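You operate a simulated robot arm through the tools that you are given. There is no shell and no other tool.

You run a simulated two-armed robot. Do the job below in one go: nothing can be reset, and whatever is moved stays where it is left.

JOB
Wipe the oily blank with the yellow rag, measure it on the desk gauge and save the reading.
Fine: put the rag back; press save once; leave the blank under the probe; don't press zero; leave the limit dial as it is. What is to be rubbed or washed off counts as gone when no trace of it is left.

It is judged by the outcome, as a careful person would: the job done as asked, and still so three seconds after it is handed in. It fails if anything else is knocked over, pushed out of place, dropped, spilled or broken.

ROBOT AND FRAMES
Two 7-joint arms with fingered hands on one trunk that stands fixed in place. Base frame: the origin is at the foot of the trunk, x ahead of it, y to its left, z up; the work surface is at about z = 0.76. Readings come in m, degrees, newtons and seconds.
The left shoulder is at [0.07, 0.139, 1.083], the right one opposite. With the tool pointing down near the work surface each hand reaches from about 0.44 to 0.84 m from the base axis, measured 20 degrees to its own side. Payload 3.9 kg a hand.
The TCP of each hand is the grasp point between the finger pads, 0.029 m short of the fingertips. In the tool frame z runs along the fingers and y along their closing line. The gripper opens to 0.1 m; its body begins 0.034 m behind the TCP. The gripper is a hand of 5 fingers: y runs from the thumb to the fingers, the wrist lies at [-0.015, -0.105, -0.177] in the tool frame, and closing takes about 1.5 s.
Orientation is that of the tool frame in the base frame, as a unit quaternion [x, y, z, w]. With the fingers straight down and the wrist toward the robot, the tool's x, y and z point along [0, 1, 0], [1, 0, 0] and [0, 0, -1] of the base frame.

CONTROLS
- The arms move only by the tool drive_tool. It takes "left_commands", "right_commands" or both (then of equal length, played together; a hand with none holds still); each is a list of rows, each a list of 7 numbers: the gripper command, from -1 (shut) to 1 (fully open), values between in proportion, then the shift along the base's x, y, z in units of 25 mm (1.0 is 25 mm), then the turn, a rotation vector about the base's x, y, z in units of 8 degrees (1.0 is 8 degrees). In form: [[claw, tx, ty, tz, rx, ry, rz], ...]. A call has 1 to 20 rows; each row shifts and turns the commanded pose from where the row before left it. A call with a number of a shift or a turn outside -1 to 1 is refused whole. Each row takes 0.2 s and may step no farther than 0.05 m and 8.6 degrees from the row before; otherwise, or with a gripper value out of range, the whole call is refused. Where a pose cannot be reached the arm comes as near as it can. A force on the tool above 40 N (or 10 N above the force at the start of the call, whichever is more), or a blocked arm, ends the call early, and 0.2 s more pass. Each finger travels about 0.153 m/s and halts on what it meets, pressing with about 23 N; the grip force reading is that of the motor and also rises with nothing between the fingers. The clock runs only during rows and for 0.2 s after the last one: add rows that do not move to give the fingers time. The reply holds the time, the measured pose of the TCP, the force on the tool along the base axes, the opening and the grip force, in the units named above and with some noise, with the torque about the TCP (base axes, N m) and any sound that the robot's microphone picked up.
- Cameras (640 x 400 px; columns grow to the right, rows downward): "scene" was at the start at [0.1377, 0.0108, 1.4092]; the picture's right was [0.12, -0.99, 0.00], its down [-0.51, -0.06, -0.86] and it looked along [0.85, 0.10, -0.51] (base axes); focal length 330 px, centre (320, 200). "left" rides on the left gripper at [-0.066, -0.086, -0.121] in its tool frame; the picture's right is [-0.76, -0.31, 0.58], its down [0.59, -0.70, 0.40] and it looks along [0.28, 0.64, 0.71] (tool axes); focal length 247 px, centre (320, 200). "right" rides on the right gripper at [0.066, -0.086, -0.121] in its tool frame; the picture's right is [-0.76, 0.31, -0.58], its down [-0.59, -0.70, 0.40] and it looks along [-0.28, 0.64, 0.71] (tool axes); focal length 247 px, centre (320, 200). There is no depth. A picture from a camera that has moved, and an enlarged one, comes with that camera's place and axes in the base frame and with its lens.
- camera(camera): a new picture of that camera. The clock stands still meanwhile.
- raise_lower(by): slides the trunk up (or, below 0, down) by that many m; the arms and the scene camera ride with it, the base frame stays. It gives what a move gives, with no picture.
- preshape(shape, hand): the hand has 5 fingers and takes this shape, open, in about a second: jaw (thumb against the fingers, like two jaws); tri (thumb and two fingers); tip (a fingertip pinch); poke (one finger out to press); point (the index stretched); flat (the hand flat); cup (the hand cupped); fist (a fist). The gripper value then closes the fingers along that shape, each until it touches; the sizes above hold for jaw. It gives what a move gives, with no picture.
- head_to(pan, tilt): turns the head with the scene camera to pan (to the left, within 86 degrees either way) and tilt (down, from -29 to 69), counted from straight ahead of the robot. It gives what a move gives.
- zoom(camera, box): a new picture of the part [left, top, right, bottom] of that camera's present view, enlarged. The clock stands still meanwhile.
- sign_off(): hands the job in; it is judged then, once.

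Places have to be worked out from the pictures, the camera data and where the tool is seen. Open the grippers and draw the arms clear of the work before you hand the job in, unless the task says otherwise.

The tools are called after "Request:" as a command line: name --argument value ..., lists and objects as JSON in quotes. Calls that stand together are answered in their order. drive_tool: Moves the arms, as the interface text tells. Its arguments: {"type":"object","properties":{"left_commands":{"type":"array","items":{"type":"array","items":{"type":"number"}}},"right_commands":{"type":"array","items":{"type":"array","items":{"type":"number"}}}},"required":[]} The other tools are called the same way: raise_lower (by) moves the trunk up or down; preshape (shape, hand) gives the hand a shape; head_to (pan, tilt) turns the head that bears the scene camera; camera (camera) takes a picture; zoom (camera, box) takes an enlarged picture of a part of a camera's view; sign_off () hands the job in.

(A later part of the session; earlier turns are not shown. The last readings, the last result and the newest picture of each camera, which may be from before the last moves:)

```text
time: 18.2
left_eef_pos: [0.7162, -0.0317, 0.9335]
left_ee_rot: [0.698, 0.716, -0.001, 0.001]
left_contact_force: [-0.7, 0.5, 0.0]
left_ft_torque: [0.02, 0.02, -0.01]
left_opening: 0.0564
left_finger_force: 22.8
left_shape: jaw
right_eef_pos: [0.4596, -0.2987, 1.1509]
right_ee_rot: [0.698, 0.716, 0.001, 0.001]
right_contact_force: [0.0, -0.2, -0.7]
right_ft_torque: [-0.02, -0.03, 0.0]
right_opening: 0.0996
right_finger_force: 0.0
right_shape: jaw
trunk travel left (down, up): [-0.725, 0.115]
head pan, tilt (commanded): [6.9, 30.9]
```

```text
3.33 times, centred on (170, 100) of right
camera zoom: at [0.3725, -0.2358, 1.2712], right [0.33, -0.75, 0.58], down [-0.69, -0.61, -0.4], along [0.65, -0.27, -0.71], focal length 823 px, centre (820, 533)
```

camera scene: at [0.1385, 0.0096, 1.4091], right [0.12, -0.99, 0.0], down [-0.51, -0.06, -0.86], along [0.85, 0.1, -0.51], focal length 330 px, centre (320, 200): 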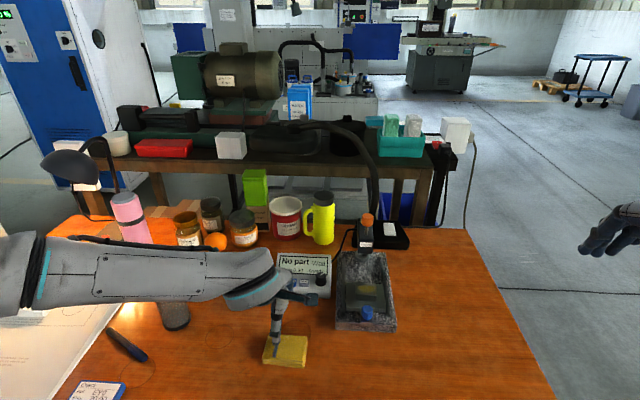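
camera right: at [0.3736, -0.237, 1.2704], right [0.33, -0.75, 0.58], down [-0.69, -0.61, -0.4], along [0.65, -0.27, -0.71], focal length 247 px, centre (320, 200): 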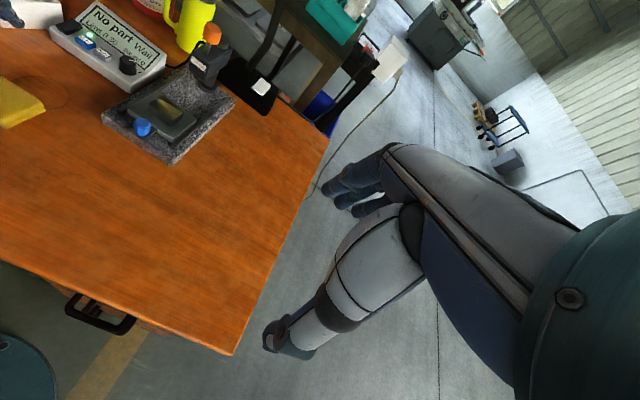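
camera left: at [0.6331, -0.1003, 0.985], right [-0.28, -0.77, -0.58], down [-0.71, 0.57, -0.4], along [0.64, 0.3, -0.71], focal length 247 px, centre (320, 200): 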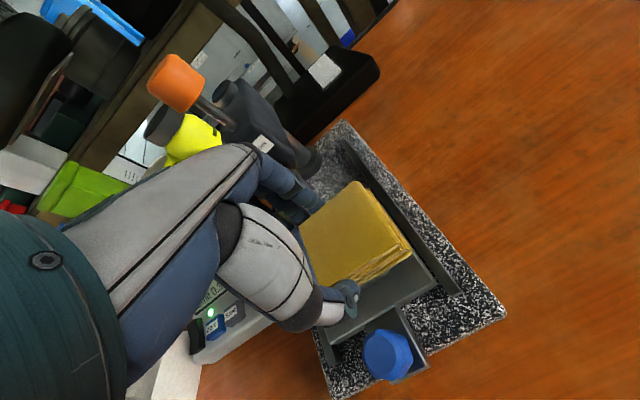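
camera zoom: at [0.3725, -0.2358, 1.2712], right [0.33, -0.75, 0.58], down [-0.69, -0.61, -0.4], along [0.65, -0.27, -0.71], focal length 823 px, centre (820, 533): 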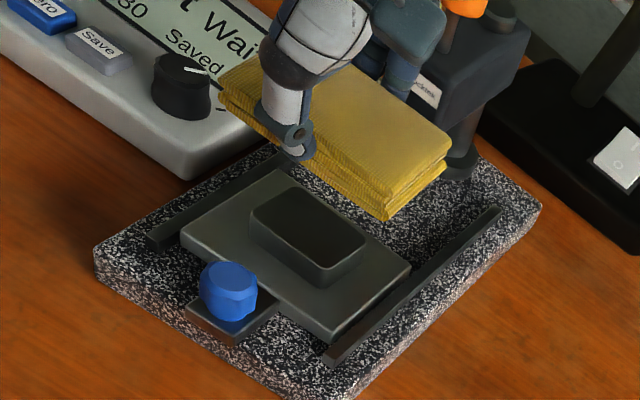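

The oil appears gone. I zoom in tight on the top from two cameras to look for any trace.

Request:
zoom --camera "scene" --box '[360, 278, 390, 306]'

Request:
zoom --camera "right" --box '[150, 88, 185, 128]'

Request:
camera --camera "left"

```text
14.29 times, centred on (375, 292) of scene
camera zoom: at [0.1372, 0.0108, 1.4092], right [0.12, -0.99, 0.0], down [-0.51, -0.06, -0.86], along [0.85, 0.1, -0.51], focal length 4720 px, centre (-466, -1114)
```

zoom: 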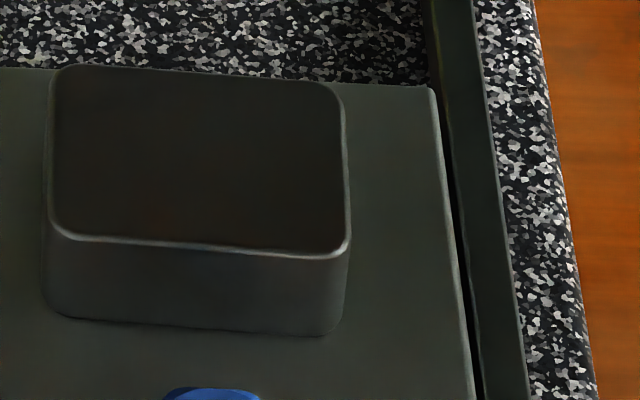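

```text
10.00 times, centred on (168, 108) of right
camera zoom: at [0.3725, -0.2358, 1.2712], right [0.33, -0.75, 0.58], down [-0.69, -0.61, -0.4], along [0.65, -0.27, -0.71], focal length 2470 px, centre (1845, 1120)
```

zoom: 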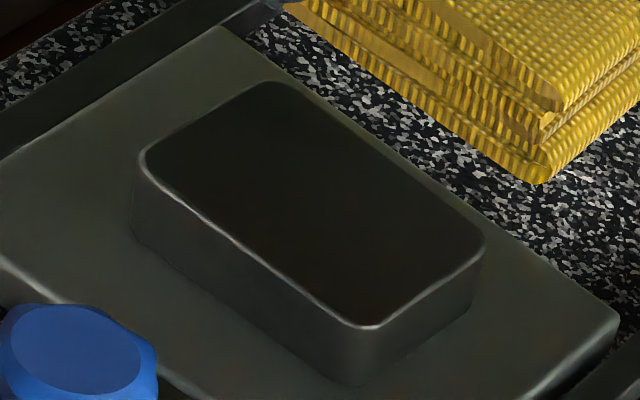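

```text
taken
camera left: at [0.6326, -0.0994, 1.0543], right [-0.29, -0.76, -0.58], down [-0.72, 0.57, -0.4], along [0.63, 0.3, -0.71], focal length 247 px, centre (320, 200)
```

left: 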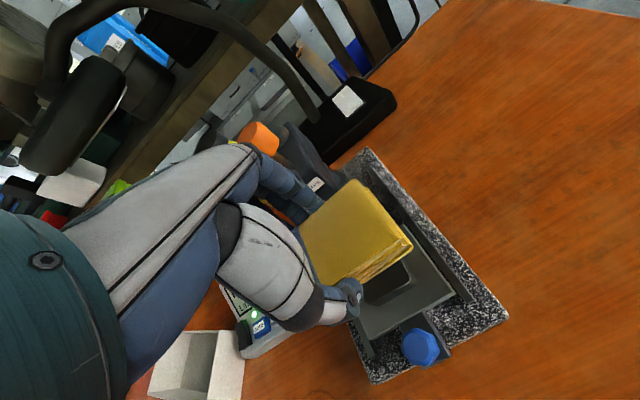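

The top looks uniformly dark but is in the hand's shadow. I back the rag off toward its place and look again in clear light.

Request:
drive_tool --left_commands '[[-1, -0.745, 0.845, -0.1, 0, 0, 0], [-1, -0.745, 0.845, -0.1, 0, 0, 0], [-1, -0.745, 0.845, -0.1, 0, 0, 0], [-1, -0.745, 0.845, -0.1, 0, 0, 0], [-1, -0.745, 0.845, -0.1, 0, 0, 0], [-1, -0.745, 0.845, -0.1, 0, 0, 0], [-1, -0.745, 0.845, -0.1, 0, 0, 0], [-1, 0, 0, 0, 0, 0, 0]]'

Request:
zoom --camera "scene" --box '[355, 275, 390, 310]'

Request:
zoom --camera "right" --box '[150, 88, 185, 128]'

Request:
camera --camera "left"

Request:
zoom --camera "scene" --box '[240, 230, 410, 380]'

```text
time: 20.0
left_eef_pos: [0.5879, 0.1168, 0.9131]
left_ee_rot: [0.698, 0.716, 0.0, 0.0]
left_contact_force: [-0.2, 0.2, -1.3]
left_ft_torque: [0.02, 0.04, -0.01]
left_opening: 0.0564
left_finger_force: 22.9
left_shape: jaw
right_eef_pos: [0.4601, -0.2997, 1.1504]
right_ee_rot: [0.698, 0.716, 0.0, 0.0]
right_contact_force: [-0.9, 0.1, -0.2]
right_ft_torque: [-0.01, 0.0, -0.03]
right_opening: 0.0998
right_finger_force: 0.0
right_shape: jaw
trunk travel left (down, up): [-0.725, 0.115]
head pan, tilt (commanded): [6.9, 30.9]
```

```text
11.43 times, centred on (372, 292) of scene
camera zoom: at [0.1383, 0.0102, 1.4091], right [0.12, -0.99, 0.0], down [-0.51, -0.06, -0.86], along [0.85, 0.1, -0.51], focal length 3776 px, centre (-280, -857)
```

zoom: 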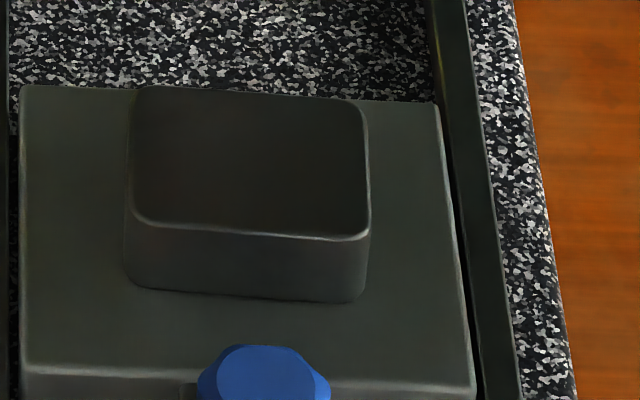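

```text
10.00 times, centred on (168, 108) of right
camera zoom: at [0.3735, -0.2364, 1.2708], right [0.33, -0.75, 0.58], down [-0.69, -0.61, -0.4], along [0.65, -0.27, -0.71], focal length 2470 px, centre (1845, 1120)
```

zoom: 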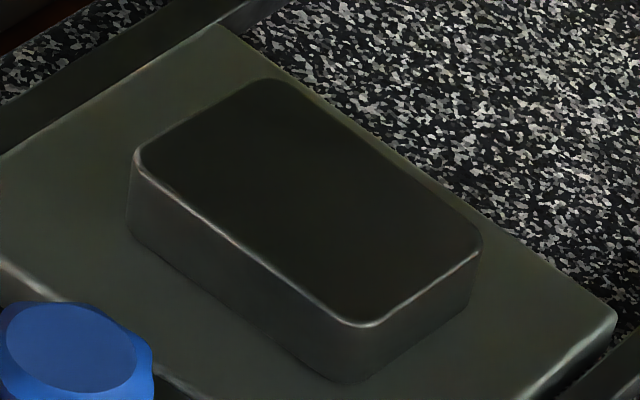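

```text
taken
camera left: at [0.5042, 0.048, 1.0349], right [-0.29, -0.76, -0.58], down [-0.72, 0.57, -0.4], along [0.63, 0.3, -0.71], focal length 247 px, centre (320, 200)
```

left: 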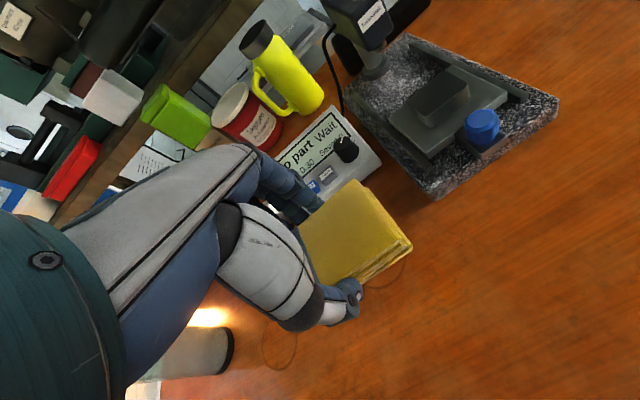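

```text
2.67 times, centred on (325, 305) of scene
camera zoom: at [0.1383, 0.0102, 1.4091], right [0.12, -0.99, 0.0], down [-0.51, -0.06, -0.86], along [0.85, 0.1, -0.51], focal length 881 px, centre (307, -80)
```

zoom: 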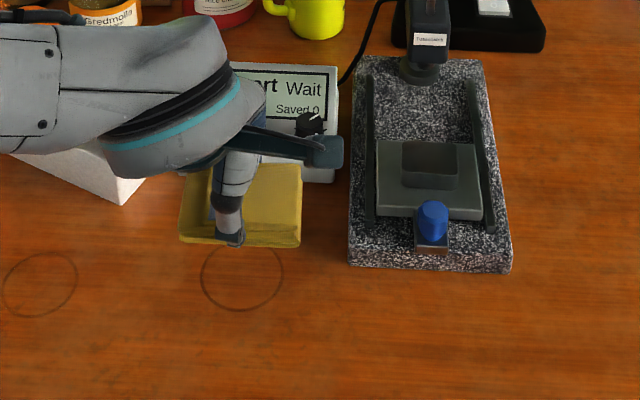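

No yellow trace remains from any view, but the whole top is darker than its sides, so as insurance I'll do one more wiping pass and compare. I return over the blank and press lightly.

Request:
drive_tool --left_commands '[[-1, 0.745, -0.845, 0.1, 0, 0, 0], [-1, 0.745, -0.845, 0.1, 0, 0, 0], [-1, 0.745, -0.845, 0.1, 0, 0, 0], [-1, 0.745, -0.845, 0.1, 0, 0, 0], [-1, 0.745, -0.845, 0.1, 0, 0, 0], [-1, 0.745, -0.845, 0.1, 0, 0, 0], [-1, 0.745, -0.845, 0.1, 0, 0, 0], [-1, 0, 0, 0, 0, 0, 0], [-1, 0, 0, -0.8, 0, 0, 0], [-1, 0, 0, -0.8, 0, 0, 0], [-1, 0, 0, -0.6, 0, 0, 0], [-1, 0, 0, -0.3, 0, 0, 0], [-1, 0, 0, -0.2, 0, 0, 0], [-1, 0, 0, -0.16, 0, 0, 0], [-1, 0, 0, 0, 0, 0, 0]]'

Request:
drive_tool --left_commands '[[-1, 0, 0.25, 0, 0, 0, 0], [-1, 0, 0.25, 0, 0, 0, 0], [-1, 0.12, 0, 0, 0, 0, 0], [-1, 0, -0.25, 0, 0, 0, 0], [-1, 0, -0.25, 0, 0, 0, 0], [-1, 0, -0.25, 0, 0, 0, 0], [-1, 0, -0.25, 0, 0, 0, 0], [-1, -0.12, 0, 0, 0, 0, 0], [-1, 0, 0.25, 0, 0, 0, 0], [-1, 0, 0.25, 0, 0, 0, 0], [-1, 0, 0.25, 0, 0, 0, 0], [-1, 0, 0.25, 0, 0, 0, 0], [-1, -0.12, 0, 0, 0, 0, 0], [-1, 0, -0.25, 0, 0, 0, 0], [-1, 0, -0.25, 0, 0, 0, 0], [-1, 0, -0.25, 0, 0, 0, 0], [-1, 0, -0.25, 0, 0, 0, 0], [-1, 0.12, 0, 0, 0, 0, 0], [-1, 0, 0.25, 0, 0, 0, 0], [-1, 0, 0.25, 0, 0, 0, 0]]'

```text
time: 23.2
left_eef_pos: [0.718, -0.0318, 0.8628]
left_ee_rot: [0.698, 0.716, 0.0, 0.002]
left_contact_force: [0.0, -0.1, 8.2]
left_ft_torque: [-0.07, 0.03, 0.01]
left_opening: 0.0561
left_finger_force: 23.2
left_shape: jaw
right_eef_pos: [0.4588, -0.2986, 1.1512]
right_ee_rot: [0.698, 0.716, 0.001, 0.0]
right_contact_force: [-1.2, -0.1, -0.3]
right_ft_torque: [0.01, -0.01, -0.01]
right_opening: 0.0998
right_finger_force: 0.1
right_shape: jaw
trunk travel left (down, up): [-0.725, 0.115]
head pan, tilt (commanded): [6.9, 30.9]
```

```text
time: 27.4
left_eef_pos: [0.7178, -0.0337, 0.8613]
left_ee_rot: [0.699, 0.715, 0.001, 0.001]
left_contact_force: [-1.1, -4.9, 10.4]
left_ft_torque: [-0.08, 0.05, 0.0]
left_opening: 0.0563
left_finger_force: 22.9
left_shape: jaw
right_eef_pos: [0.4584, -0.2993, 1.151]
right_ee_rot: [0.699, 0.716, 0.0, 0.001]
right_contact_force: [-0.5, 0.6, -0.2]
right_ft_torque: [0.02, -0.01, -0.01]
right_opening: 0.0999
right_finger_force: 0.0
right_shape: jaw
trunk travel left (down, up): [-0.725, 0.115]
head pan, tilt (commanded): [6.9, 30.9]
```

Second pass done at 8–10 N. I lift and carry the rag back above its original spot, then look at the blank and the rag.

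Request:
drive_tool --left_commands '[[-1, 0, 0, 0.4, 0, 0, 0], [-1, 0, 0, 0.8, 0, 0, 0], [-1, 0, 0, 0.8, 0, 0, 0], [-1, 0, 0, 0.86, 0, 0, 0], [-1, -0.75, 0.845, -0.15, 0, 0, 0], [-1, -0.75, 0.845, -0.15, 0, 0, 0], [-1, -0.75, 0.845, -0.15, 0, 0, 0], [-1, -0.75, 0.845, -0.15, 0, 0, 0], [-1, -0.75, 0.845, -0.15, 0, 0, 0], [-1, -0.75, 0.845, -0.15, 0, 0, 0], [-1, -0.75, 0.845, -0.15, 0, 0, 0], [-1, -0.75, 0.845, -0.15, 0, 0, 0], [-1, 0, 0, 0, 0, 0, 0]]'

Request:
zoom --camera "scene" --box '[355, 275, 390, 310]'

Request:
zoom --camera "right" --box '[150, 88, 185, 128]'

Request:
zoom --camera "right" --box '[0, 0, 120, 140]'

Request:
zoom --camera "scene" --box '[230, 240, 400, 380]'

```text
time: 30.2
left_eef_pos: [0.5652, 0.1356, 0.9014]
left_ee_rot: [0.698, 0.716, -0.001, 0.0]
left_contact_force: [-0.5, -0.1, -0.1]
left_ft_torque: [0.02, 0.0, -0.01]
left_opening: 0.056
left_finger_force: 23.1
left_shape: jaw
right_eef_pos: [0.4614, -0.2994, 1.149]
right_ee_rot: [0.698, 0.716, 0.0, 0.001]
right_contact_force: [-0.1, 0.5, -0.3]
right_ft_torque: [0.0, 0.02, 0.0]
right_opening: 0.0998
right_finger_force: 0.1
right_shape: jaw
trunk travel left (down, up): [-0.725, 0.115]
head pan, tilt (commanded): [6.9, 30.9]
```

```text
11.43 times, centred on (372, 292) of scene
camera zoom: at [0.1384, 0.0102, 1.4091], right [0.12, -0.99, 0.0], down [-0.51, -0.06, -0.86], along [0.85, 0.1, -0.51], focal length 3776 px, centre (-280, -857)
```

zoom: 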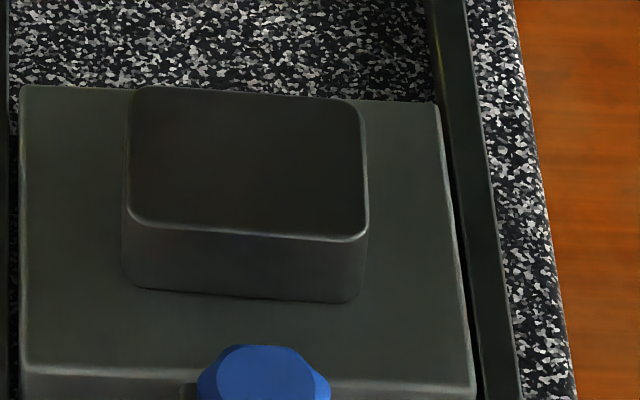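

```text
10.00 times, centred on (168, 108) of right
camera zoom: at [0.3735, -0.2364, 1.2708], right [0.33, -0.75, 0.58], down [-0.69, -0.61, -0.4], along [0.65, -0.27, -0.71], focal length 2470 px, centre (1845, 1120)
```

zoom: 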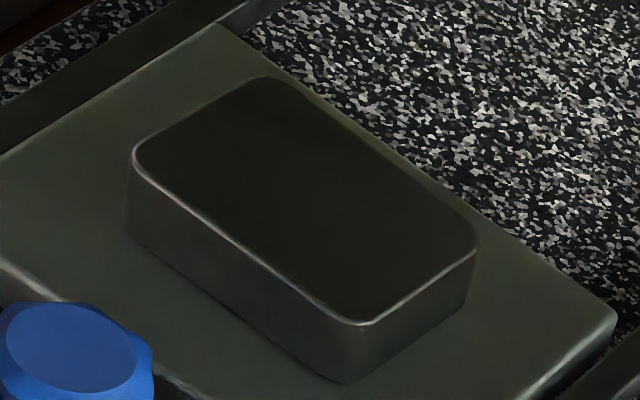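

```text
2.86 times, centred on (60, 70) of right
camera zoom: at [0.3735, -0.2364, 1.2708], right [0.33, -0.75, 0.58], down [-0.69, -0.61, -0.4], along [0.65, -0.27, -0.71], focal length 706 px, centre (1063, 571)
```

zoom: 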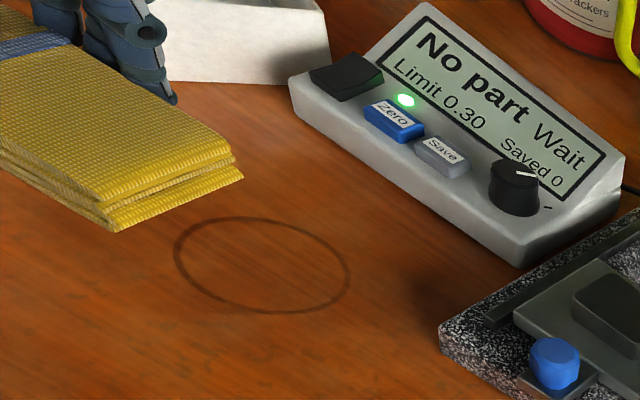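

```text
2.86 times, centred on (315, 310) of scene
camera zoom: at [0.1384, 0.0102, 1.4091], right [0.12, -0.99, 0.0], down [-0.51, -0.06, -0.86], along [0.85, 0.1, -0.51], focal length 944 px, centre (334, -114)
```

zoom: 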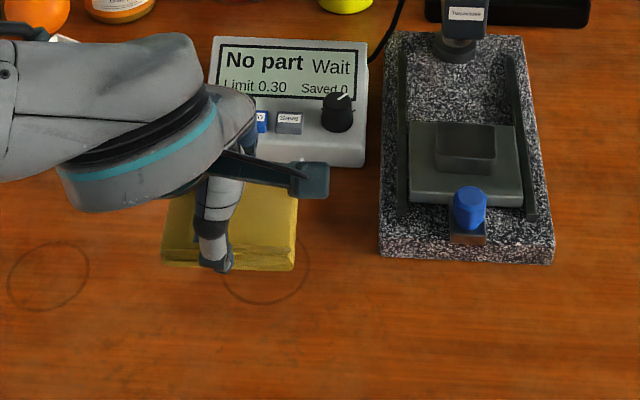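

The top's colour is unchanged by the second pass, so it is clean ground metal. The rag is above its original spot; I lower it to just above the desk.

Request:
drive_tool --left_commands '[[-1, 0, 0, -0.9, 0, 0, 0], [-1, 0, 0, -0.9, 0, 0, 0], [-1, 0, 0, -0.9, 0, 0, 0], [-1, 0, 0, -0.8, 0, 0, 0], [-1, 0, 0, -0.33, 0, 0, 0], [-1, 0, 0, -0.1, 0, 0, 0], [-1, 0, 0, -0.08, 0, 0, 0], [-1, 0, 0, 0, 0, 0, 0]]'

Request:
zoom --camera "scene" --box '[230, 290, 340, 380]'

Request:
zoom --camera "right" --box '[0, 40, 100, 140]'

```text
time: 32.0
left_eef_pos: [0.5664, 0.1377, 0.8016]
left_ee_rot: [0.698, 0.716, 0.0, 0.002]
left_contact_force: [0.1, 0.2, -0.2]
left_ft_torque: [0.01, 0.0, 0.03]
left_opening: 0.056
left_finger_force: 23.1
left_shape: jaw
right_eef_pos: [0.4594, -0.2992, 1.1504]
right_ee_rot: [0.698, 0.716, 0.0, 0.0]
right_contact_force: [-0.1, 0.6, 0.5]
right_ft_torque: [-0.01, -0.02, 0.0]
right_opening: 0.0998
right_finger_force: 0.0
right_shape: jaw
trunk travel left (down, up): [-0.725, 0.115]
head pan, tilt (commanded): [6.9, 30.9]
```

```text
4.44 times, centred on (285, 335) of scene
camera zoom: at [0.1377, 0.011, 1.4092], right [0.12, -0.99, 0.0], down [-0.51, -0.06, -0.86], along [0.85, 0.1, -0.51], focal length 1469 px, centre (476, -400)
```

zoom: 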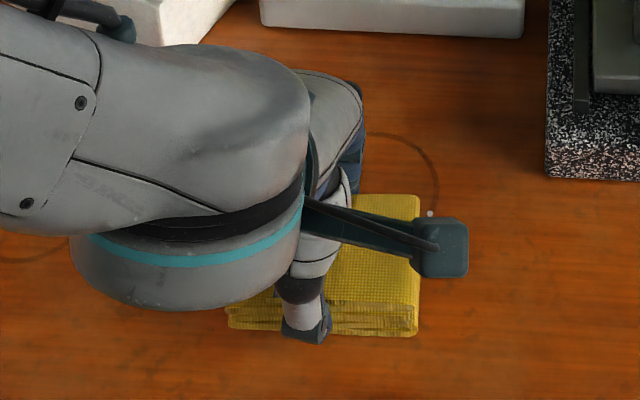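

```text
4.00 times, centred on (50, 90) of right
camera zoom: at [0.373, -0.2357, 1.2711], right [0.33, -0.75, 0.58], down [-0.69, -0.61, -0.4], along [0.65, -0.27, -0.71], focal length 988 px, centre (1400, 640)
```

zoom: 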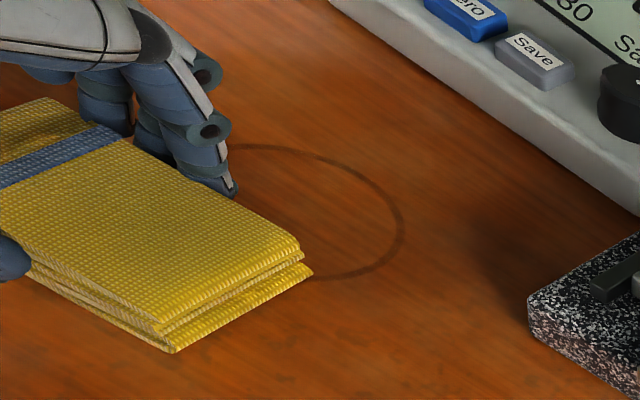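

The rag has yawed about 6° in the grip compared with how it lay. I turn the hand back by 6° and lower a little further to touch.

Request:
drive_tool --left_commands '[[-1, 0, 0, 0, 0, 0, -0.4], [-1, 0, 0, 0, 0, 0, -0.35], [-1, 0, 0, -0.06, 0, 0, 0], [-1, 0, 0, -0.06, 0, 0, 0], [-1, 0, 0, 0, 0, 0, 0]]'

Request:
zoom --camera "scene" --box '[230, 290, 340, 380]'

Request:
zoom --camera "right" --box '[0, 40, 100, 140]'

```text
time: 33.2
left_eef_pos: [0.5665, 0.1369, 0.7988]
left_ee_rot: [0.735, 0.678, 0.0, 0.001]
left_contact_force: [0.5, -0.5, -0.2]
left_ft_torque: [-0.02, 0.02, 0.0]
left_opening: 0.0562
left_finger_force: 22.8
left_shape: jaw
right_eef_pos: [0.4609, -0.2996, 1.1497]
right_ee_rot: [0.698, 0.716, 0.0, 0.0]
right_contact_force: [-0.7, -0.5, 0.8]
right_ft_torque: [-0.04, 0.01, 0.01]
right_opening: 0.0997
right_finger_force: 0.0
right_shape: jaw
trunk travel left (down, up): [-0.725, 0.115]
head pan, tilt (commanded): [6.9, 30.9]
```

```text
4.44 times, centred on (285, 335) of scene
camera zoom: at [0.1377, 0.0109, 1.4092], right [0.12, -0.99, 0.0], down [-0.51, -0.06, -0.86], along [0.85, 0.1, -0.51], focal length 1469 px, centre (476, -400)
```

zoom: 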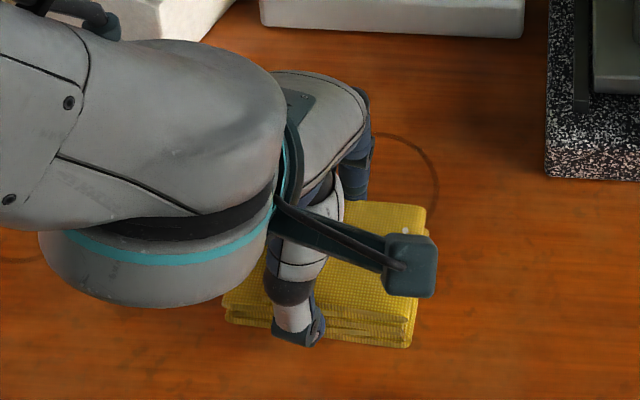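

```text
4.00 times, centred on (50, 90) of right
camera zoom: at [0.373, -0.2357, 1.2711], right [0.33, -0.75, 0.58], down [-0.69, -0.61, -0.4], along [0.65, -0.27, -0.71], focal length 988 px, centre (1400, 640)
```

zoom: 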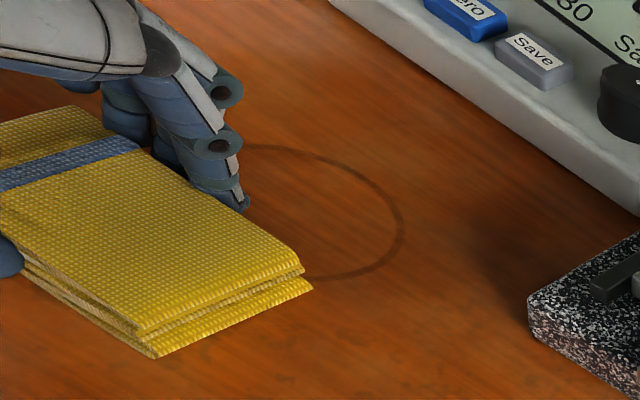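

The rag now matches its first outline to within a few millimetres. I lower another 2.5 mm in small steps and check for contact force.

Request:
drive_tool --left_commands '[[-1, -0.08, 0, -0.04, 0, 0, 0], [-1, 0, 0, -0.04, 0, 0, 0], [-1, 0, 0, -0.03, 0, 0, 0], [-1, 0, 0, 0, 0, 0, 0]]'

```text
time: 34.2
left_eef_pos: [0.5651, 0.1373, 0.797]
left_ee_rot: [0.735, 0.678, 0.002, 0.002]
left_contact_force: [4.3, 1.0, 14.6]
left_ft_torque: [0.0, -0.04, -0.01]
left_opening: 0.0564
left_finger_force: 23.6
left_shape: jaw
right_eef_pos: [0.4589, -0.3003, 1.1524]
right_ee_rot: [0.699, 0.715, 0.0, 0.0]
right_contact_force: [-0.2, 0.4, -0.1]
right_ft_torque: [-0.03, 0.0, 0.02]
right_opening: 0.0996
right_finger_force: 0.0
right_shape: jaw
trunk travel left (down, up): [-0.725, 0.115]
head pan, tilt (commanded): [6.9, 30.9]
```

The rag is on the desk (14.6 N). I ease up 1.5 mm and open the hand.

Request:
drive_tool --left_commands '[[-1, 0, 0, 0.06, 0, 0, 0], [-0.2, 0, 0, 0, 0, 0, 0], [0.4, 0, 0, 0, 0, 0, 0], [1, 0, 0, 0, 0, 0, 0], [1, 0, 0, 0, 0, 0, 0], [1, 0, 0, 0, 0, 0, 0], [1, 0, 0, 0, 0, 0, 0], [1, 0, 0, 0, 0, 0, 0]]'

Request:
zoom --camera "scene" --box '[230, 290, 340, 380]'

Request:
zoom --camera "right" --box '[0, 40, 100, 140]'

Request:
camera --camera "left"

```text
time: 36.0
left_eef_pos: [0.5636, 0.1361, 0.7973]
left_ee_rot: [0.735, 0.678, 0.001, 0.001]
left_contact_force: [-0.2, 0.4, -1.9]
left_ft_torque: [0.04, 0.0, 0.01]
left_opening: 0.1
left_finger_force: 0.0
left_shape: jaw
right_eef_pos: [0.4592, -0.2994, 1.1519]
right_ee_rot: [0.699, 0.716, -0.001, 0.0]
right_contact_force: [-0.1, -0.5, 0.4]
right_ft_torque: [0.0, 0.02, -0.01]
right_opening: 0.0999
right_finger_force: 0.1
right_shape: jaw
trunk travel left (down, up): [-0.725, 0.115]
head pan, tilt (commanded): [6.9, 30.9]
```

```text
4.44 times, centred on (285, 335) of scene
camera zoom: at [0.1377, 0.0108, 1.4092], right [0.12, -0.99, 0.0], down [-0.51, -0.06, -0.86], along [0.85, 0.1, -0.51], focal length 1469 px, centre (476, -400)
```

zoom: 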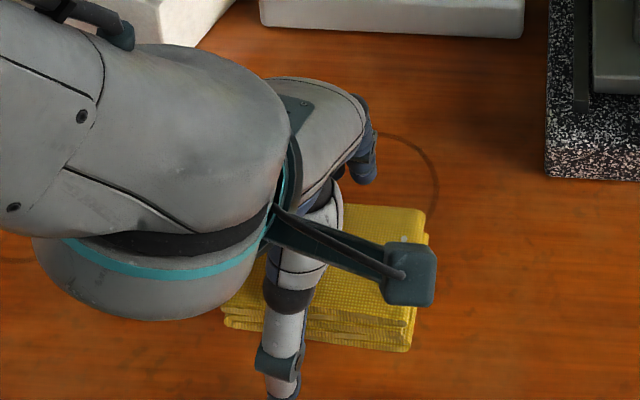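

```text
4.00 times, centred on (50, 90) of right
camera zoom: at [0.3729, -0.2358, 1.2711], right [0.33, -0.75, 0.58], down [-0.69, -0.61, -0.4], along [0.65, -0.27, -0.71], focal length 988 px, centre (1400, 640)
```

zoom: 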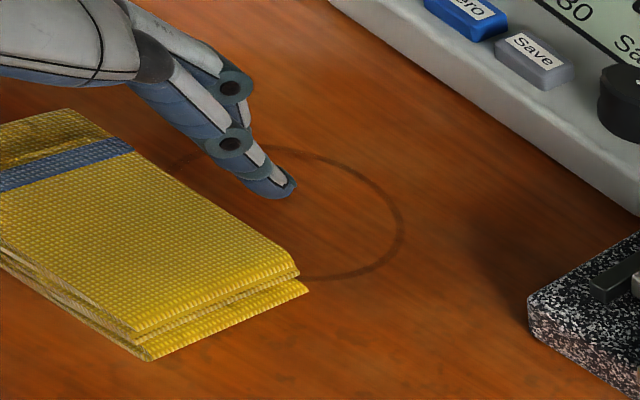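

```text
taken
camera left: at [0.4745, 0.0778, 0.9182], right [-0.37, -0.73, -0.58], down [-0.65, 0.64, -0.4], along [0.66, 0.23, -0.71], focal length 247 px, centre (320, 200)
```

left: 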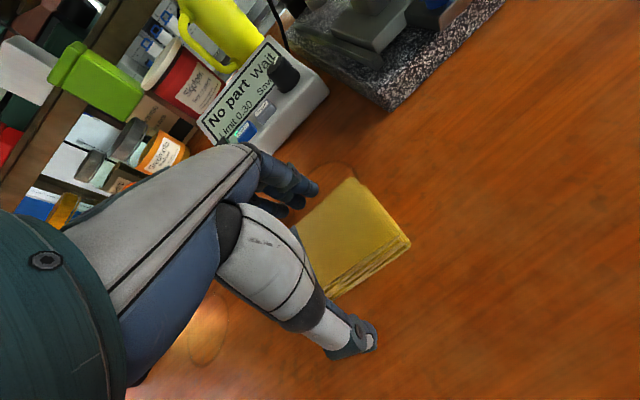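

The rag is back within a few millimetres of where it lay. I lift the left hand straight up, undo the yaw, and draw it back to see the gauge.

Request:
drive_tool --left_commands '[[1, 0, 0, 0.8, 0, 0, 0], [1, 0, 0, 1, 0, 0, 0], [1, 0, 0, 1, 0, 0, 0], [1, 0, 0, 1, 0, 0, 0.4], [1, 0, 0, 1, 0, 0, 0.35], [1, -0.6, 0.5, 1, 0, 0, 0], [1, -0.8, 0.5, 1, 0, 0, 0], [1, -0.8, 0.5, 0.5, 0, 0, 0], [1, -0.8, 0.5, 0, 0, 0, 0], [1, -0.8, 0.5, 0, 0, 0, 0]]'

Request:
camera --camera "scene"

Request:
zoom --camera "scene" --box '[240, 315, 330, 380]'

```text
time: 38.2
left_eef_pos: [0.5223, 0.1654, 0.9704]
left_ee_rot: [0.699, 0.715, 0.0, 0.0]
left_contact_force: [0.1, 0.2, -0.4]
left_ft_torque: [-0.04, 0.02, -0.03]
left_opening: 0.0999
left_finger_force: 0.1
left_shape: jaw
left hand out of reach, approached as far as the arm can: row 8, 9, 10
right_eef_pos: [0.4604, -0.2982, 1.1495]
right_ee_rot: [0.698, 0.716, 0.0, 0.0]
right_contact_force: [-0.6, 0.9, 0.3]
right_ft_torque: [0.02, -0.01, -0.02]
right_opening: 0.0998
right_finger_force: 0.1
right_shape: jaw
trunk travel left (down, up): [-0.725, 0.115]
head pan, tilt (commanded): [6.9, 30.9]
```

```text
taken
camera scene: at [0.1374, 0.0108, 1.4092], right [0.12, -0.99, 0.0], down [-0.51, -0.06, -0.86], along [0.85, 0.1, -0.51], focal length 330 px, centre (320, 200)
```

scene: 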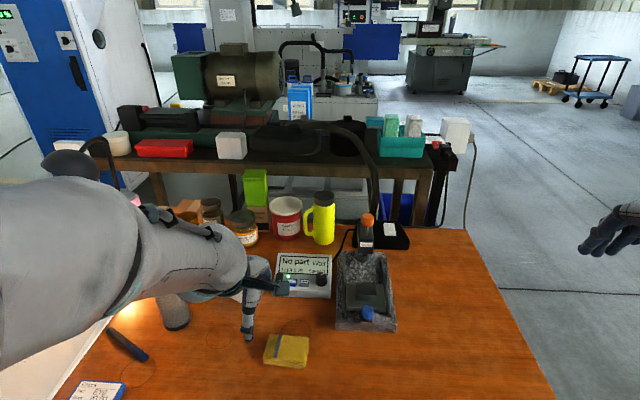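

```text
6.15 times, centred on (285, 348) of scene
camera zoom: at [0.1374, 0.0108, 1.4092], right [0.12, -0.99, 0.0], down [-0.51, -0.06, -0.86], along [0.85, 0.1, -0.51], focal length 2033 px, centre (535, -708)
```

zoom: 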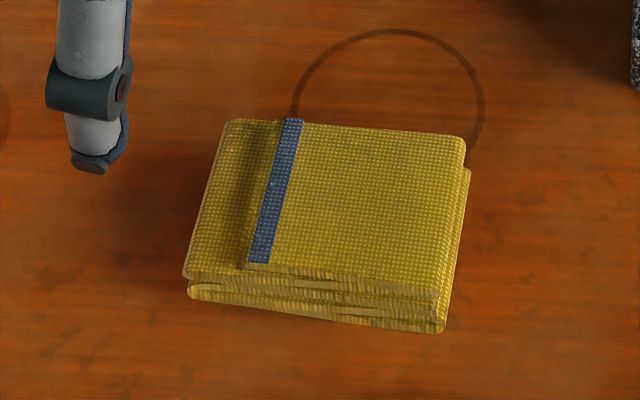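

The rag sits as it did at the start. To see under the probe head I bring the right hand with its camera low in front of the gauge, tilted forward.

Request:
drive_tool --right_commands '[[1, 0.52, 0.78, -0.775, 0, -0.3, 0], [1, 0.52, 0.78, -0.775, 0, -0.3, 0], [1, 0.52, 0.78, -0.775, 0, -0.3, 0], [1, 0.52, 0.78, -0.775, 0, -0.3, 0], [1, 0.52, 0.78, -0.775, 0, -0.3, 0], [1, 0.52, 0.78, -0.775, 0, -0.3, 0], [1, 0.52, 0.78, -0.775, 0, -0.3, 0], [1, 0.52, 0.78, -0.775, 0, -0.3, 0], [1, 0.52, 0.78, -0.775, 0, -0.3, 0], [1, 0.52, 0.78, -0.775, 0, -0.3, 0], [1, 0.52, 0.78, -0.7, 0, -0.3, 0], [1, 0.4, 0.6, -0.5, 0, -0.3, 0], [1, 0, 0, 0, 0, 0, 0]]'

Request:
camera --camera "right"

Request:
camera --camera "scene"

```text
time: 41.0
left_eef_pos: [0.5223, 0.1663, 0.9716]
left_ee_rot: [0.699, 0.716, -0.001, 0.0]
left_contact_force: [-1.1, 0.5, 0.2]
left_ft_torque: [-0.02, 0.01, 0.01]
left_opening: 0.1
left_finger_force: 0.1
left_shape: jaw
right_eef_pos: [0.6124, -0.0707, 0.9255]
right_ee_rot: [0.676, 0.693, 0.174, 0.178]
right_contact_force: [-0.9, -0.4, 0.1]
right_ft_torque: [-0.02, -0.02, 0.0]
right_opening: 0.0998
right_finger_force: 0.1
right_shape: jaw
trunk travel left (down, up): [-0.725, 0.115]
head pan, tilt (commanded): [6.9, 30.9]
```

```text
taken
camera right: at [0.4777, -0.0071, 0.9898], right [0.01, -0.75, 0.66], down [-0.41, -0.61, -0.68], along [0.91, -0.27, -0.31], focal length 247 px, centre (320, 200)
```

right: 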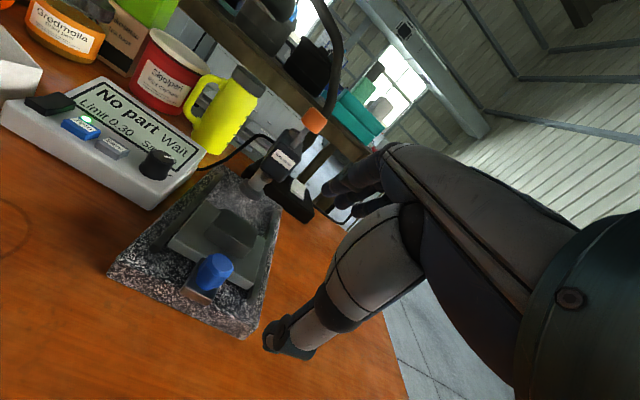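

```text
taken
camera scene: at [0.1372, 0.0105, 1.4092], right [0.12, -0.99, 0.0], down [-0.51, -0.06, -0.86], along [0.85, 0.1, -0.51], focal length 330 px, centre (320, 200)
```

scene: 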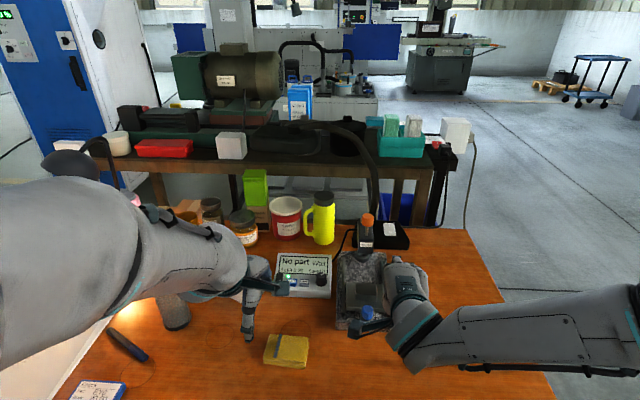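

Request:
zoom --camera "right" --box '[220, 90, 340, 230]'

Request:
zoom --camera "right" --box '[100, 160, 300, 340]'

```text
2.86 times, centred on (280, 160) of right
camera zoom: at [0.4777, -0.0071, 0.9898], right [0.01, -0.75, 0.66], down [-0.41, -0.61, -0.68], along [0.91, -0.27, -0.31], focal length 706 px, centre (434, 314)
```

zoom: 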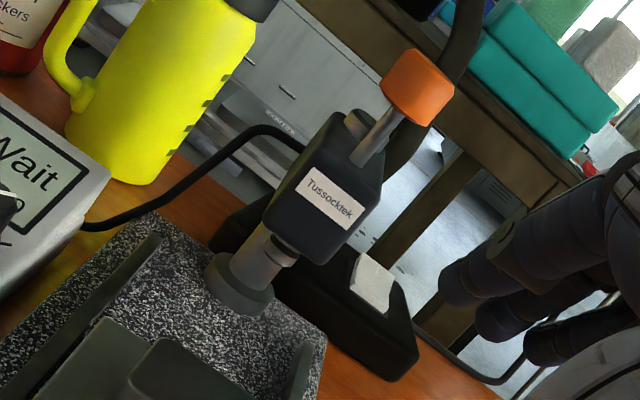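

```text
2.22 times, centred on (200, 250) of right
camera zoom: at [0.4777, -0.0071, 0.9898], right [0.01, -0.75, 0.66], down [-0.41, -0.61, -0.68], along [0.91, -0.27, -0.31], focal length 549 px, centre (587, 89)
```

zoom: 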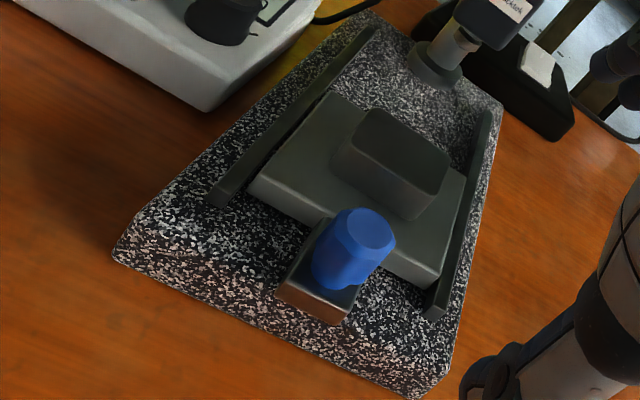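

I zoom tightly on the underside of the probe head.

Request:
zoom --camera "right" --box '[250, 100, 310, 210]'

Request:
zoom --camera "right" --box '[250, 155, 290, 200]'

```text
3.64 times, centred on (280, 155) of right
camera zoom: at [0.4777, -0.0071, 0.9898], right [0.01, -0.75, 0.66], down [-0.41, -0.61, -0.68], along [0.91, -0.27, -0.31], focal length 898 px, centre (466, 364)
```

zoom: 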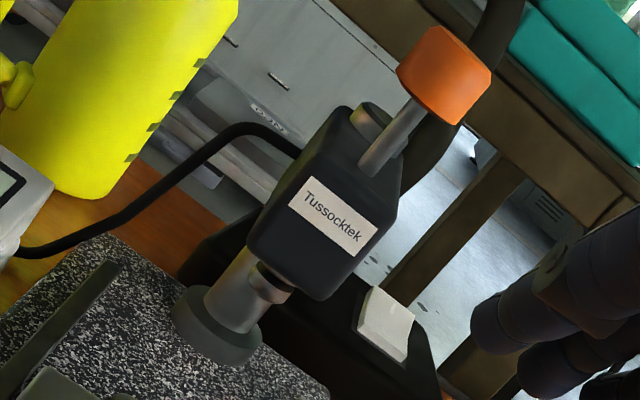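

```text
8.89 times, centred on (270, 178) of right
camera zoom: at [0.4777, -0.0071, 0.9898], right [0.01, -0.75, 0.66], down [-0.41, -0.61, -0.68], along [0.91, -0.27, -0.31], focal length 2195 px, centre (764, 400)
```

zoom: 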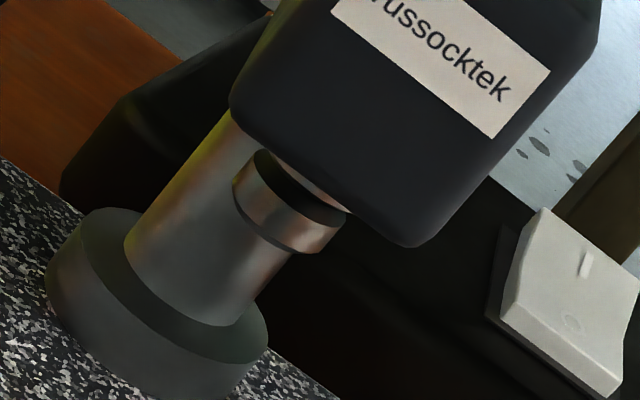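

Under the head there's a short probe foot (bottom ≈ z 0.84) in line with the orange knob's stem at about x 0.819, so the carriage must go ~0.1 m in and the orange knob probably presses the probe down. I shape both hands to poke.

Request:
preshape --shape "poke" --hand "right"

Request:
preshape --shape "poke" --hand "left"

Request:
camera --camera "scene"

Request:
camera --camera "right"

Request:
camera --camera "left"

Request:
zoom --camera "scene" --box '[320, 220, 460, 380]'

```text
time: 41.9
left_eef_pos: [0.5234, 0.1662, 0.9701]
left_ee_rot: [0.699, 0.715, 0.0, 0.0]
left_contact_force: [-1.7, -0.4, 1.6]
left_ft_torque: [-0.02, 0.06, -0.03]
left_opening: 0.1
left_finger_force: 0.1
left_shape: jaw
right_eef_pos: [0.6125, -0.0704, 0.9247]
right_ee_rot: [0.677, 0.693, 0.174, 0.178]
right_contact_force: [0.4, -0.5, -0.2]
right_ft_torque: [0.0, 0.0, -0.04]
right_opening: 0.0
right_finger_force: 0.1
right_shape: poke
trunk travel left (down, up): [-0.725, 0.115]
head pan, tilt (commanded): [6.9, 30.9]
```

```text
time: 42.8
left_eef_pos: [0.5224, 0.1662, 0.9693]
left_ee_rot: [0.699, 0.715, 0.0, 0.0]
left_contact_force: [0.5, -0.4, -0.5]
left_ft_torque: [0.01, 0.0, 0.0]
left_opening: 0.0
left_finger_force: 0.0
left_shape: poke
right_eef_pos: [0.6129, -0.0697, 0.9259]
right_ee_rot: [0.677, 0.693, 0.174, 0.178]
right_contact_force: [0.4, 0.0, 0.5]
right_ft_torque: [0.0, -0.02, -0.02]
right_opening: 0.0
right_finger_force: 0.0
right_shape: poke
trunk travel left (down, up): [-0.725, 0.115]
head pan, tilt (commanded): [6.9, 30.9]
```

```text
taken
camera scene: at [0.1377, 0.0108, 1.4092], right [0.12, -0.99, 0.0], down [-0.51, -0.06, -0.86], along [0.85, 0.1, -0.51], focal length 330 px, centre (320, 200)
```

scene: 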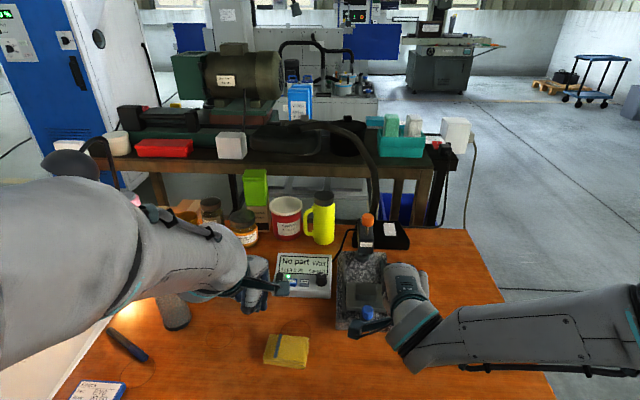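

```text
taken
camera right: at [0.478, -0.0071, 0.9898], right [0.01, -0.75, 0.66], down [-0.41, -0.61, -0.68], along [0.91, -0.27, -0.31], focal length 247 px, centre (320, 200)
```

right: 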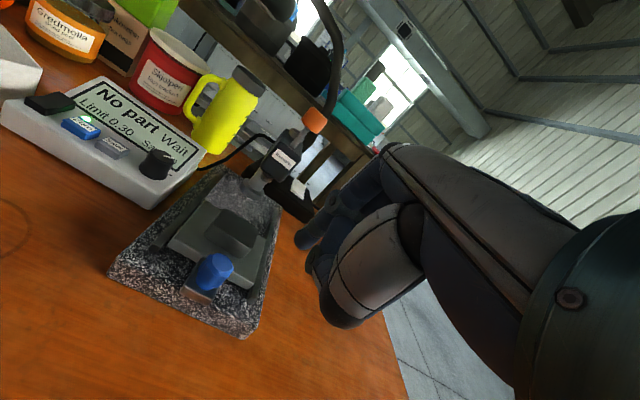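

```text
taken
camera left: at [0.4393, 0.0983, 1.092], right [-0.29, -0.76, -0.58], down [-0.72, 0.57, -0.4], along [0.63, 0.3, -0.71], focal length 247 px, centre (320, 200)
```

left: 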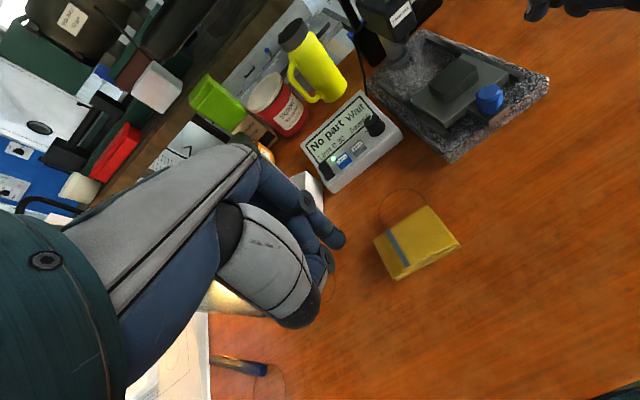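

```text
2.50 times, centred on (390, 300) of scene
camera zoom: at [0.1377, 0.0108, 1.4092], right [0.12, -0.99, 0.0], down [-0.51, -0.06, -0.86], along [0.85, 0.1, -0.51], focal length 826 px, centre (145, -50)
```

zoom: 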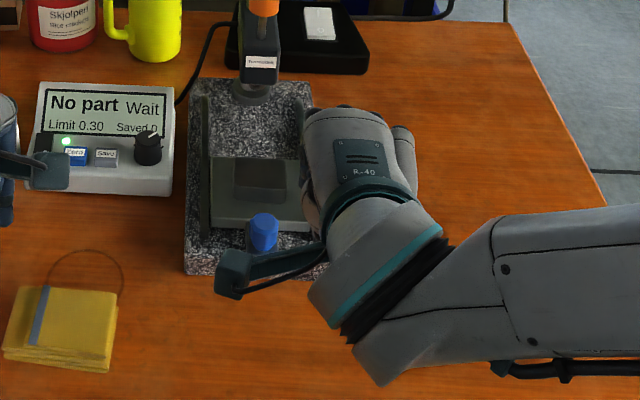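

The index tip sits about 29 mm ahead of the TCP, roughly on its axis. I place the right fingertip ~35 mm in front of the blue knob at knob height.

Request:
drive_tool --right_commands '[[1, -0.55, 0.58, 0, 0, 0, 0], [1, -0.55, 0.58, 0, 0, 0, 0], [1, 0, 0, -0.85, 0, 0, 0], [1, 0, 0, -0.85, 0, 0, 0], [1, 0, 0, -0.85, 0, 0, 0], [1, 0, 0, -0.6, 0, 0, 0], [1, 0, 0, 0, 0, 0, 0]]'

Request:
zoom --camera "scene" --box '[320, 220, 460, 380]'

Request:
camera --camera "right"

Request:
zoom --camera "left" --box '[380, 0, 600, 170]'

```text
time: 44.4
left_eef_pos: [0.5231, 0.1657, 0.9713]
left_ee_rot: [0.698, 0.716, 0.0, 0.0]
left_contact_force: [0.9, -0.4, 0.0]
left_ft_torque: [-0.02, 0.02, 0.0]
left_opening: 0.0001
left_finger_force: 0.0
left_shape: poke
right_eef_pos: [0.5846, -0.0408, 0.8476]
right_ee_rot: [0.676, 0.693, 0.174, 0.178]
right_contact_force: [-0.1, 0.1, -0.1]
right_ft_torque: [0.01, 0.0, -0.03]
right_opening: 0.0
right_finger_force: 0.1
right_shape: poke
trunk travel left (down, up): [-0.725, 0.115]
head pan, tilt (commanded): [6.9, 30.9]
```

```text
2.50 times, centred on (390, 300) of scene
camera zoom: at [0.1373, 0.0109, 1.4092], right [0.12, -0.99, 0.0], down [-0.51, -0.06, -0.86], along [0.85, 0.1, -0.51], focal length 826 px, centre (145, -50)
```

zoom: 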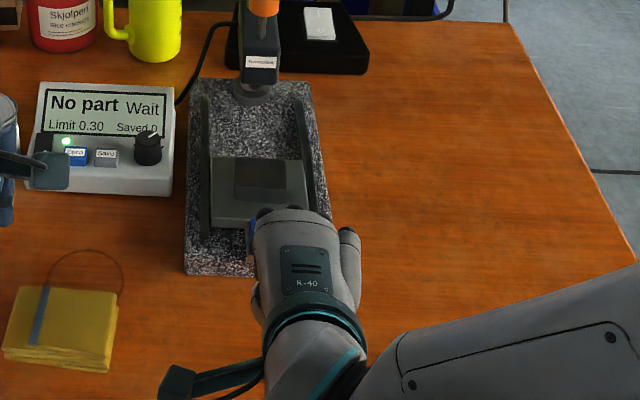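

```text
taken
camera right: at [0.4498, 0.0229, 0.9112], right [0.01, -0.75, 0.66], down [-0.41, -0.61, -0.68], along [0.91, -0.27, -0.31], focal length 247 px, centre (320, 200)
```

right: 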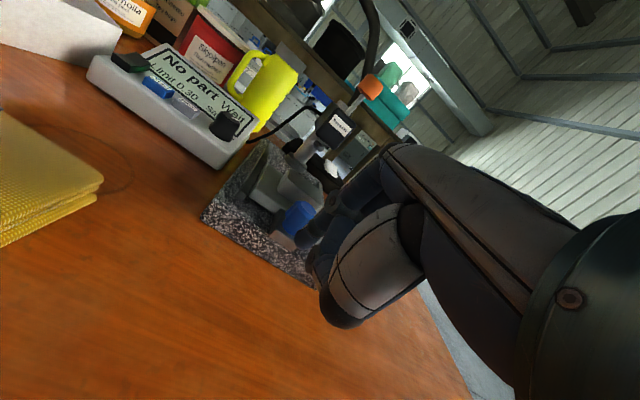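

```text
2.35 times, centred on (490, 85) of left
camera zoom: at [0.439, 0.0983, 1.0921], right [-0.29, -0.76, -0.58], down [-0.72, 0.57, -0.4], along [0.63, 0.3, -0.71], focal length 581 px, centre (-80, 471)
```

zoom: 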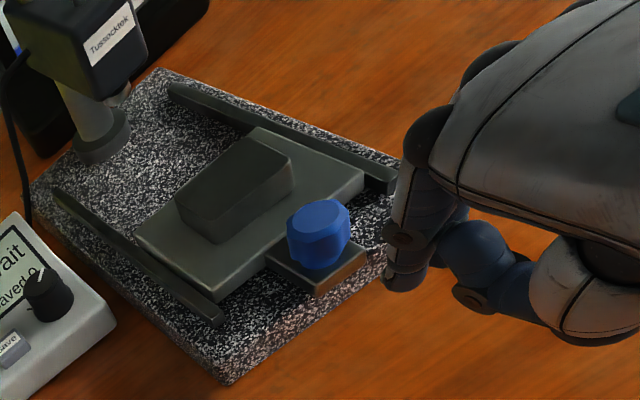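

The fingertip is at about (0.598, −0.034, 0.822), directly in front of the knob. I lower 9 mm and push forward gently along the rails until just past first contact.

Request:
drive_tool --right_commands '[[1, 0, 0, -0.36, 0, 0, 0], [1, 0.35, 0, 0, 0, 0, 0], [1, 0.35, 0, 0, 0, 0, 0], [1, 0.35, 0, 0, 0, 0, 0], [1, 0.35, 0, 0, 0, 0, 0], [1, 0.3, 0, 0, 0, 0, 0], [1, 0.3, 0, 0, 0, 0, 0]]'

Request:
zoom --camera "left" --box '[380, 0, 600, 170]'

Request:
zoom --camera "scene" --box '[320, 220, 440, 360]'

```text
time: 46.0
left_eef_pos: [0.524, 0.1675, 0.9703]
left_ee_rot: [0.699, 0.716, 0.0, 0.0]
left_contact_force: [0.1, -0.3, -0.5]
left_ft_torque: [-0.01, 0.02, -0.03]
left_opening: 0.0002
left_finger_force: 0.1
left_shape: poke
right_eef_pos: [0.6359, -0.0419, 0.8382]
right_ee_rot: [0.677, 0.693, 0.174, 0.178]
right_contact_force: [-0.6, 0.2, 0.4]
right_ft_torque: [0.03, 0.03, 0.0]
right_opening: 0.0
right_finger_force: 0.1
right_shape: poke
trunk travel left (down, up): [-0.725, 0.115]
head pan, tilt (commanded): [6.9, 30.9]
```

```text
2.35 times, centred on (490, 85) of left
camera zoom: at [0.4396, 0.0983, 1.0918], right [-0.29, -0.76, -0.58], down [-0.72, 0.57, -0.4], along [0.63, 0.3, -0.71], focal length 581 px, centre (-80, 471)
```

zoom: 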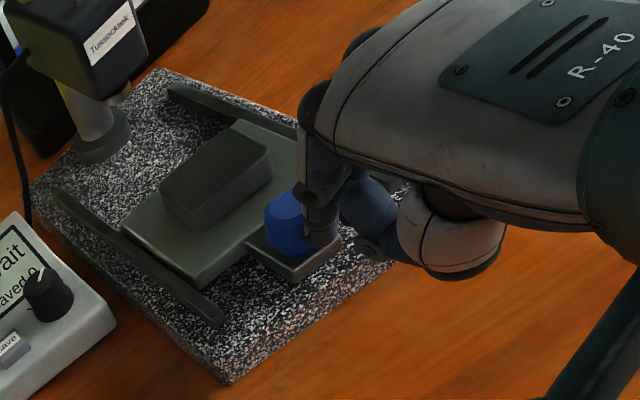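

```text
2.86 times, centred on (380, 290) of scene
camera zoom: at [0.1381, 0.0109, 1.4091], right [0.12, -0.99, 0.0], down [-0.51, -0.06, -0.86], along [0.85, 0.1, -0.51], focal length 944 px, centre (149, -57)
```

zoom: 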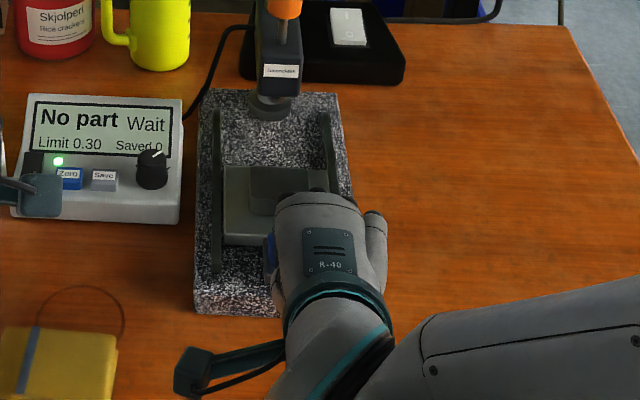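

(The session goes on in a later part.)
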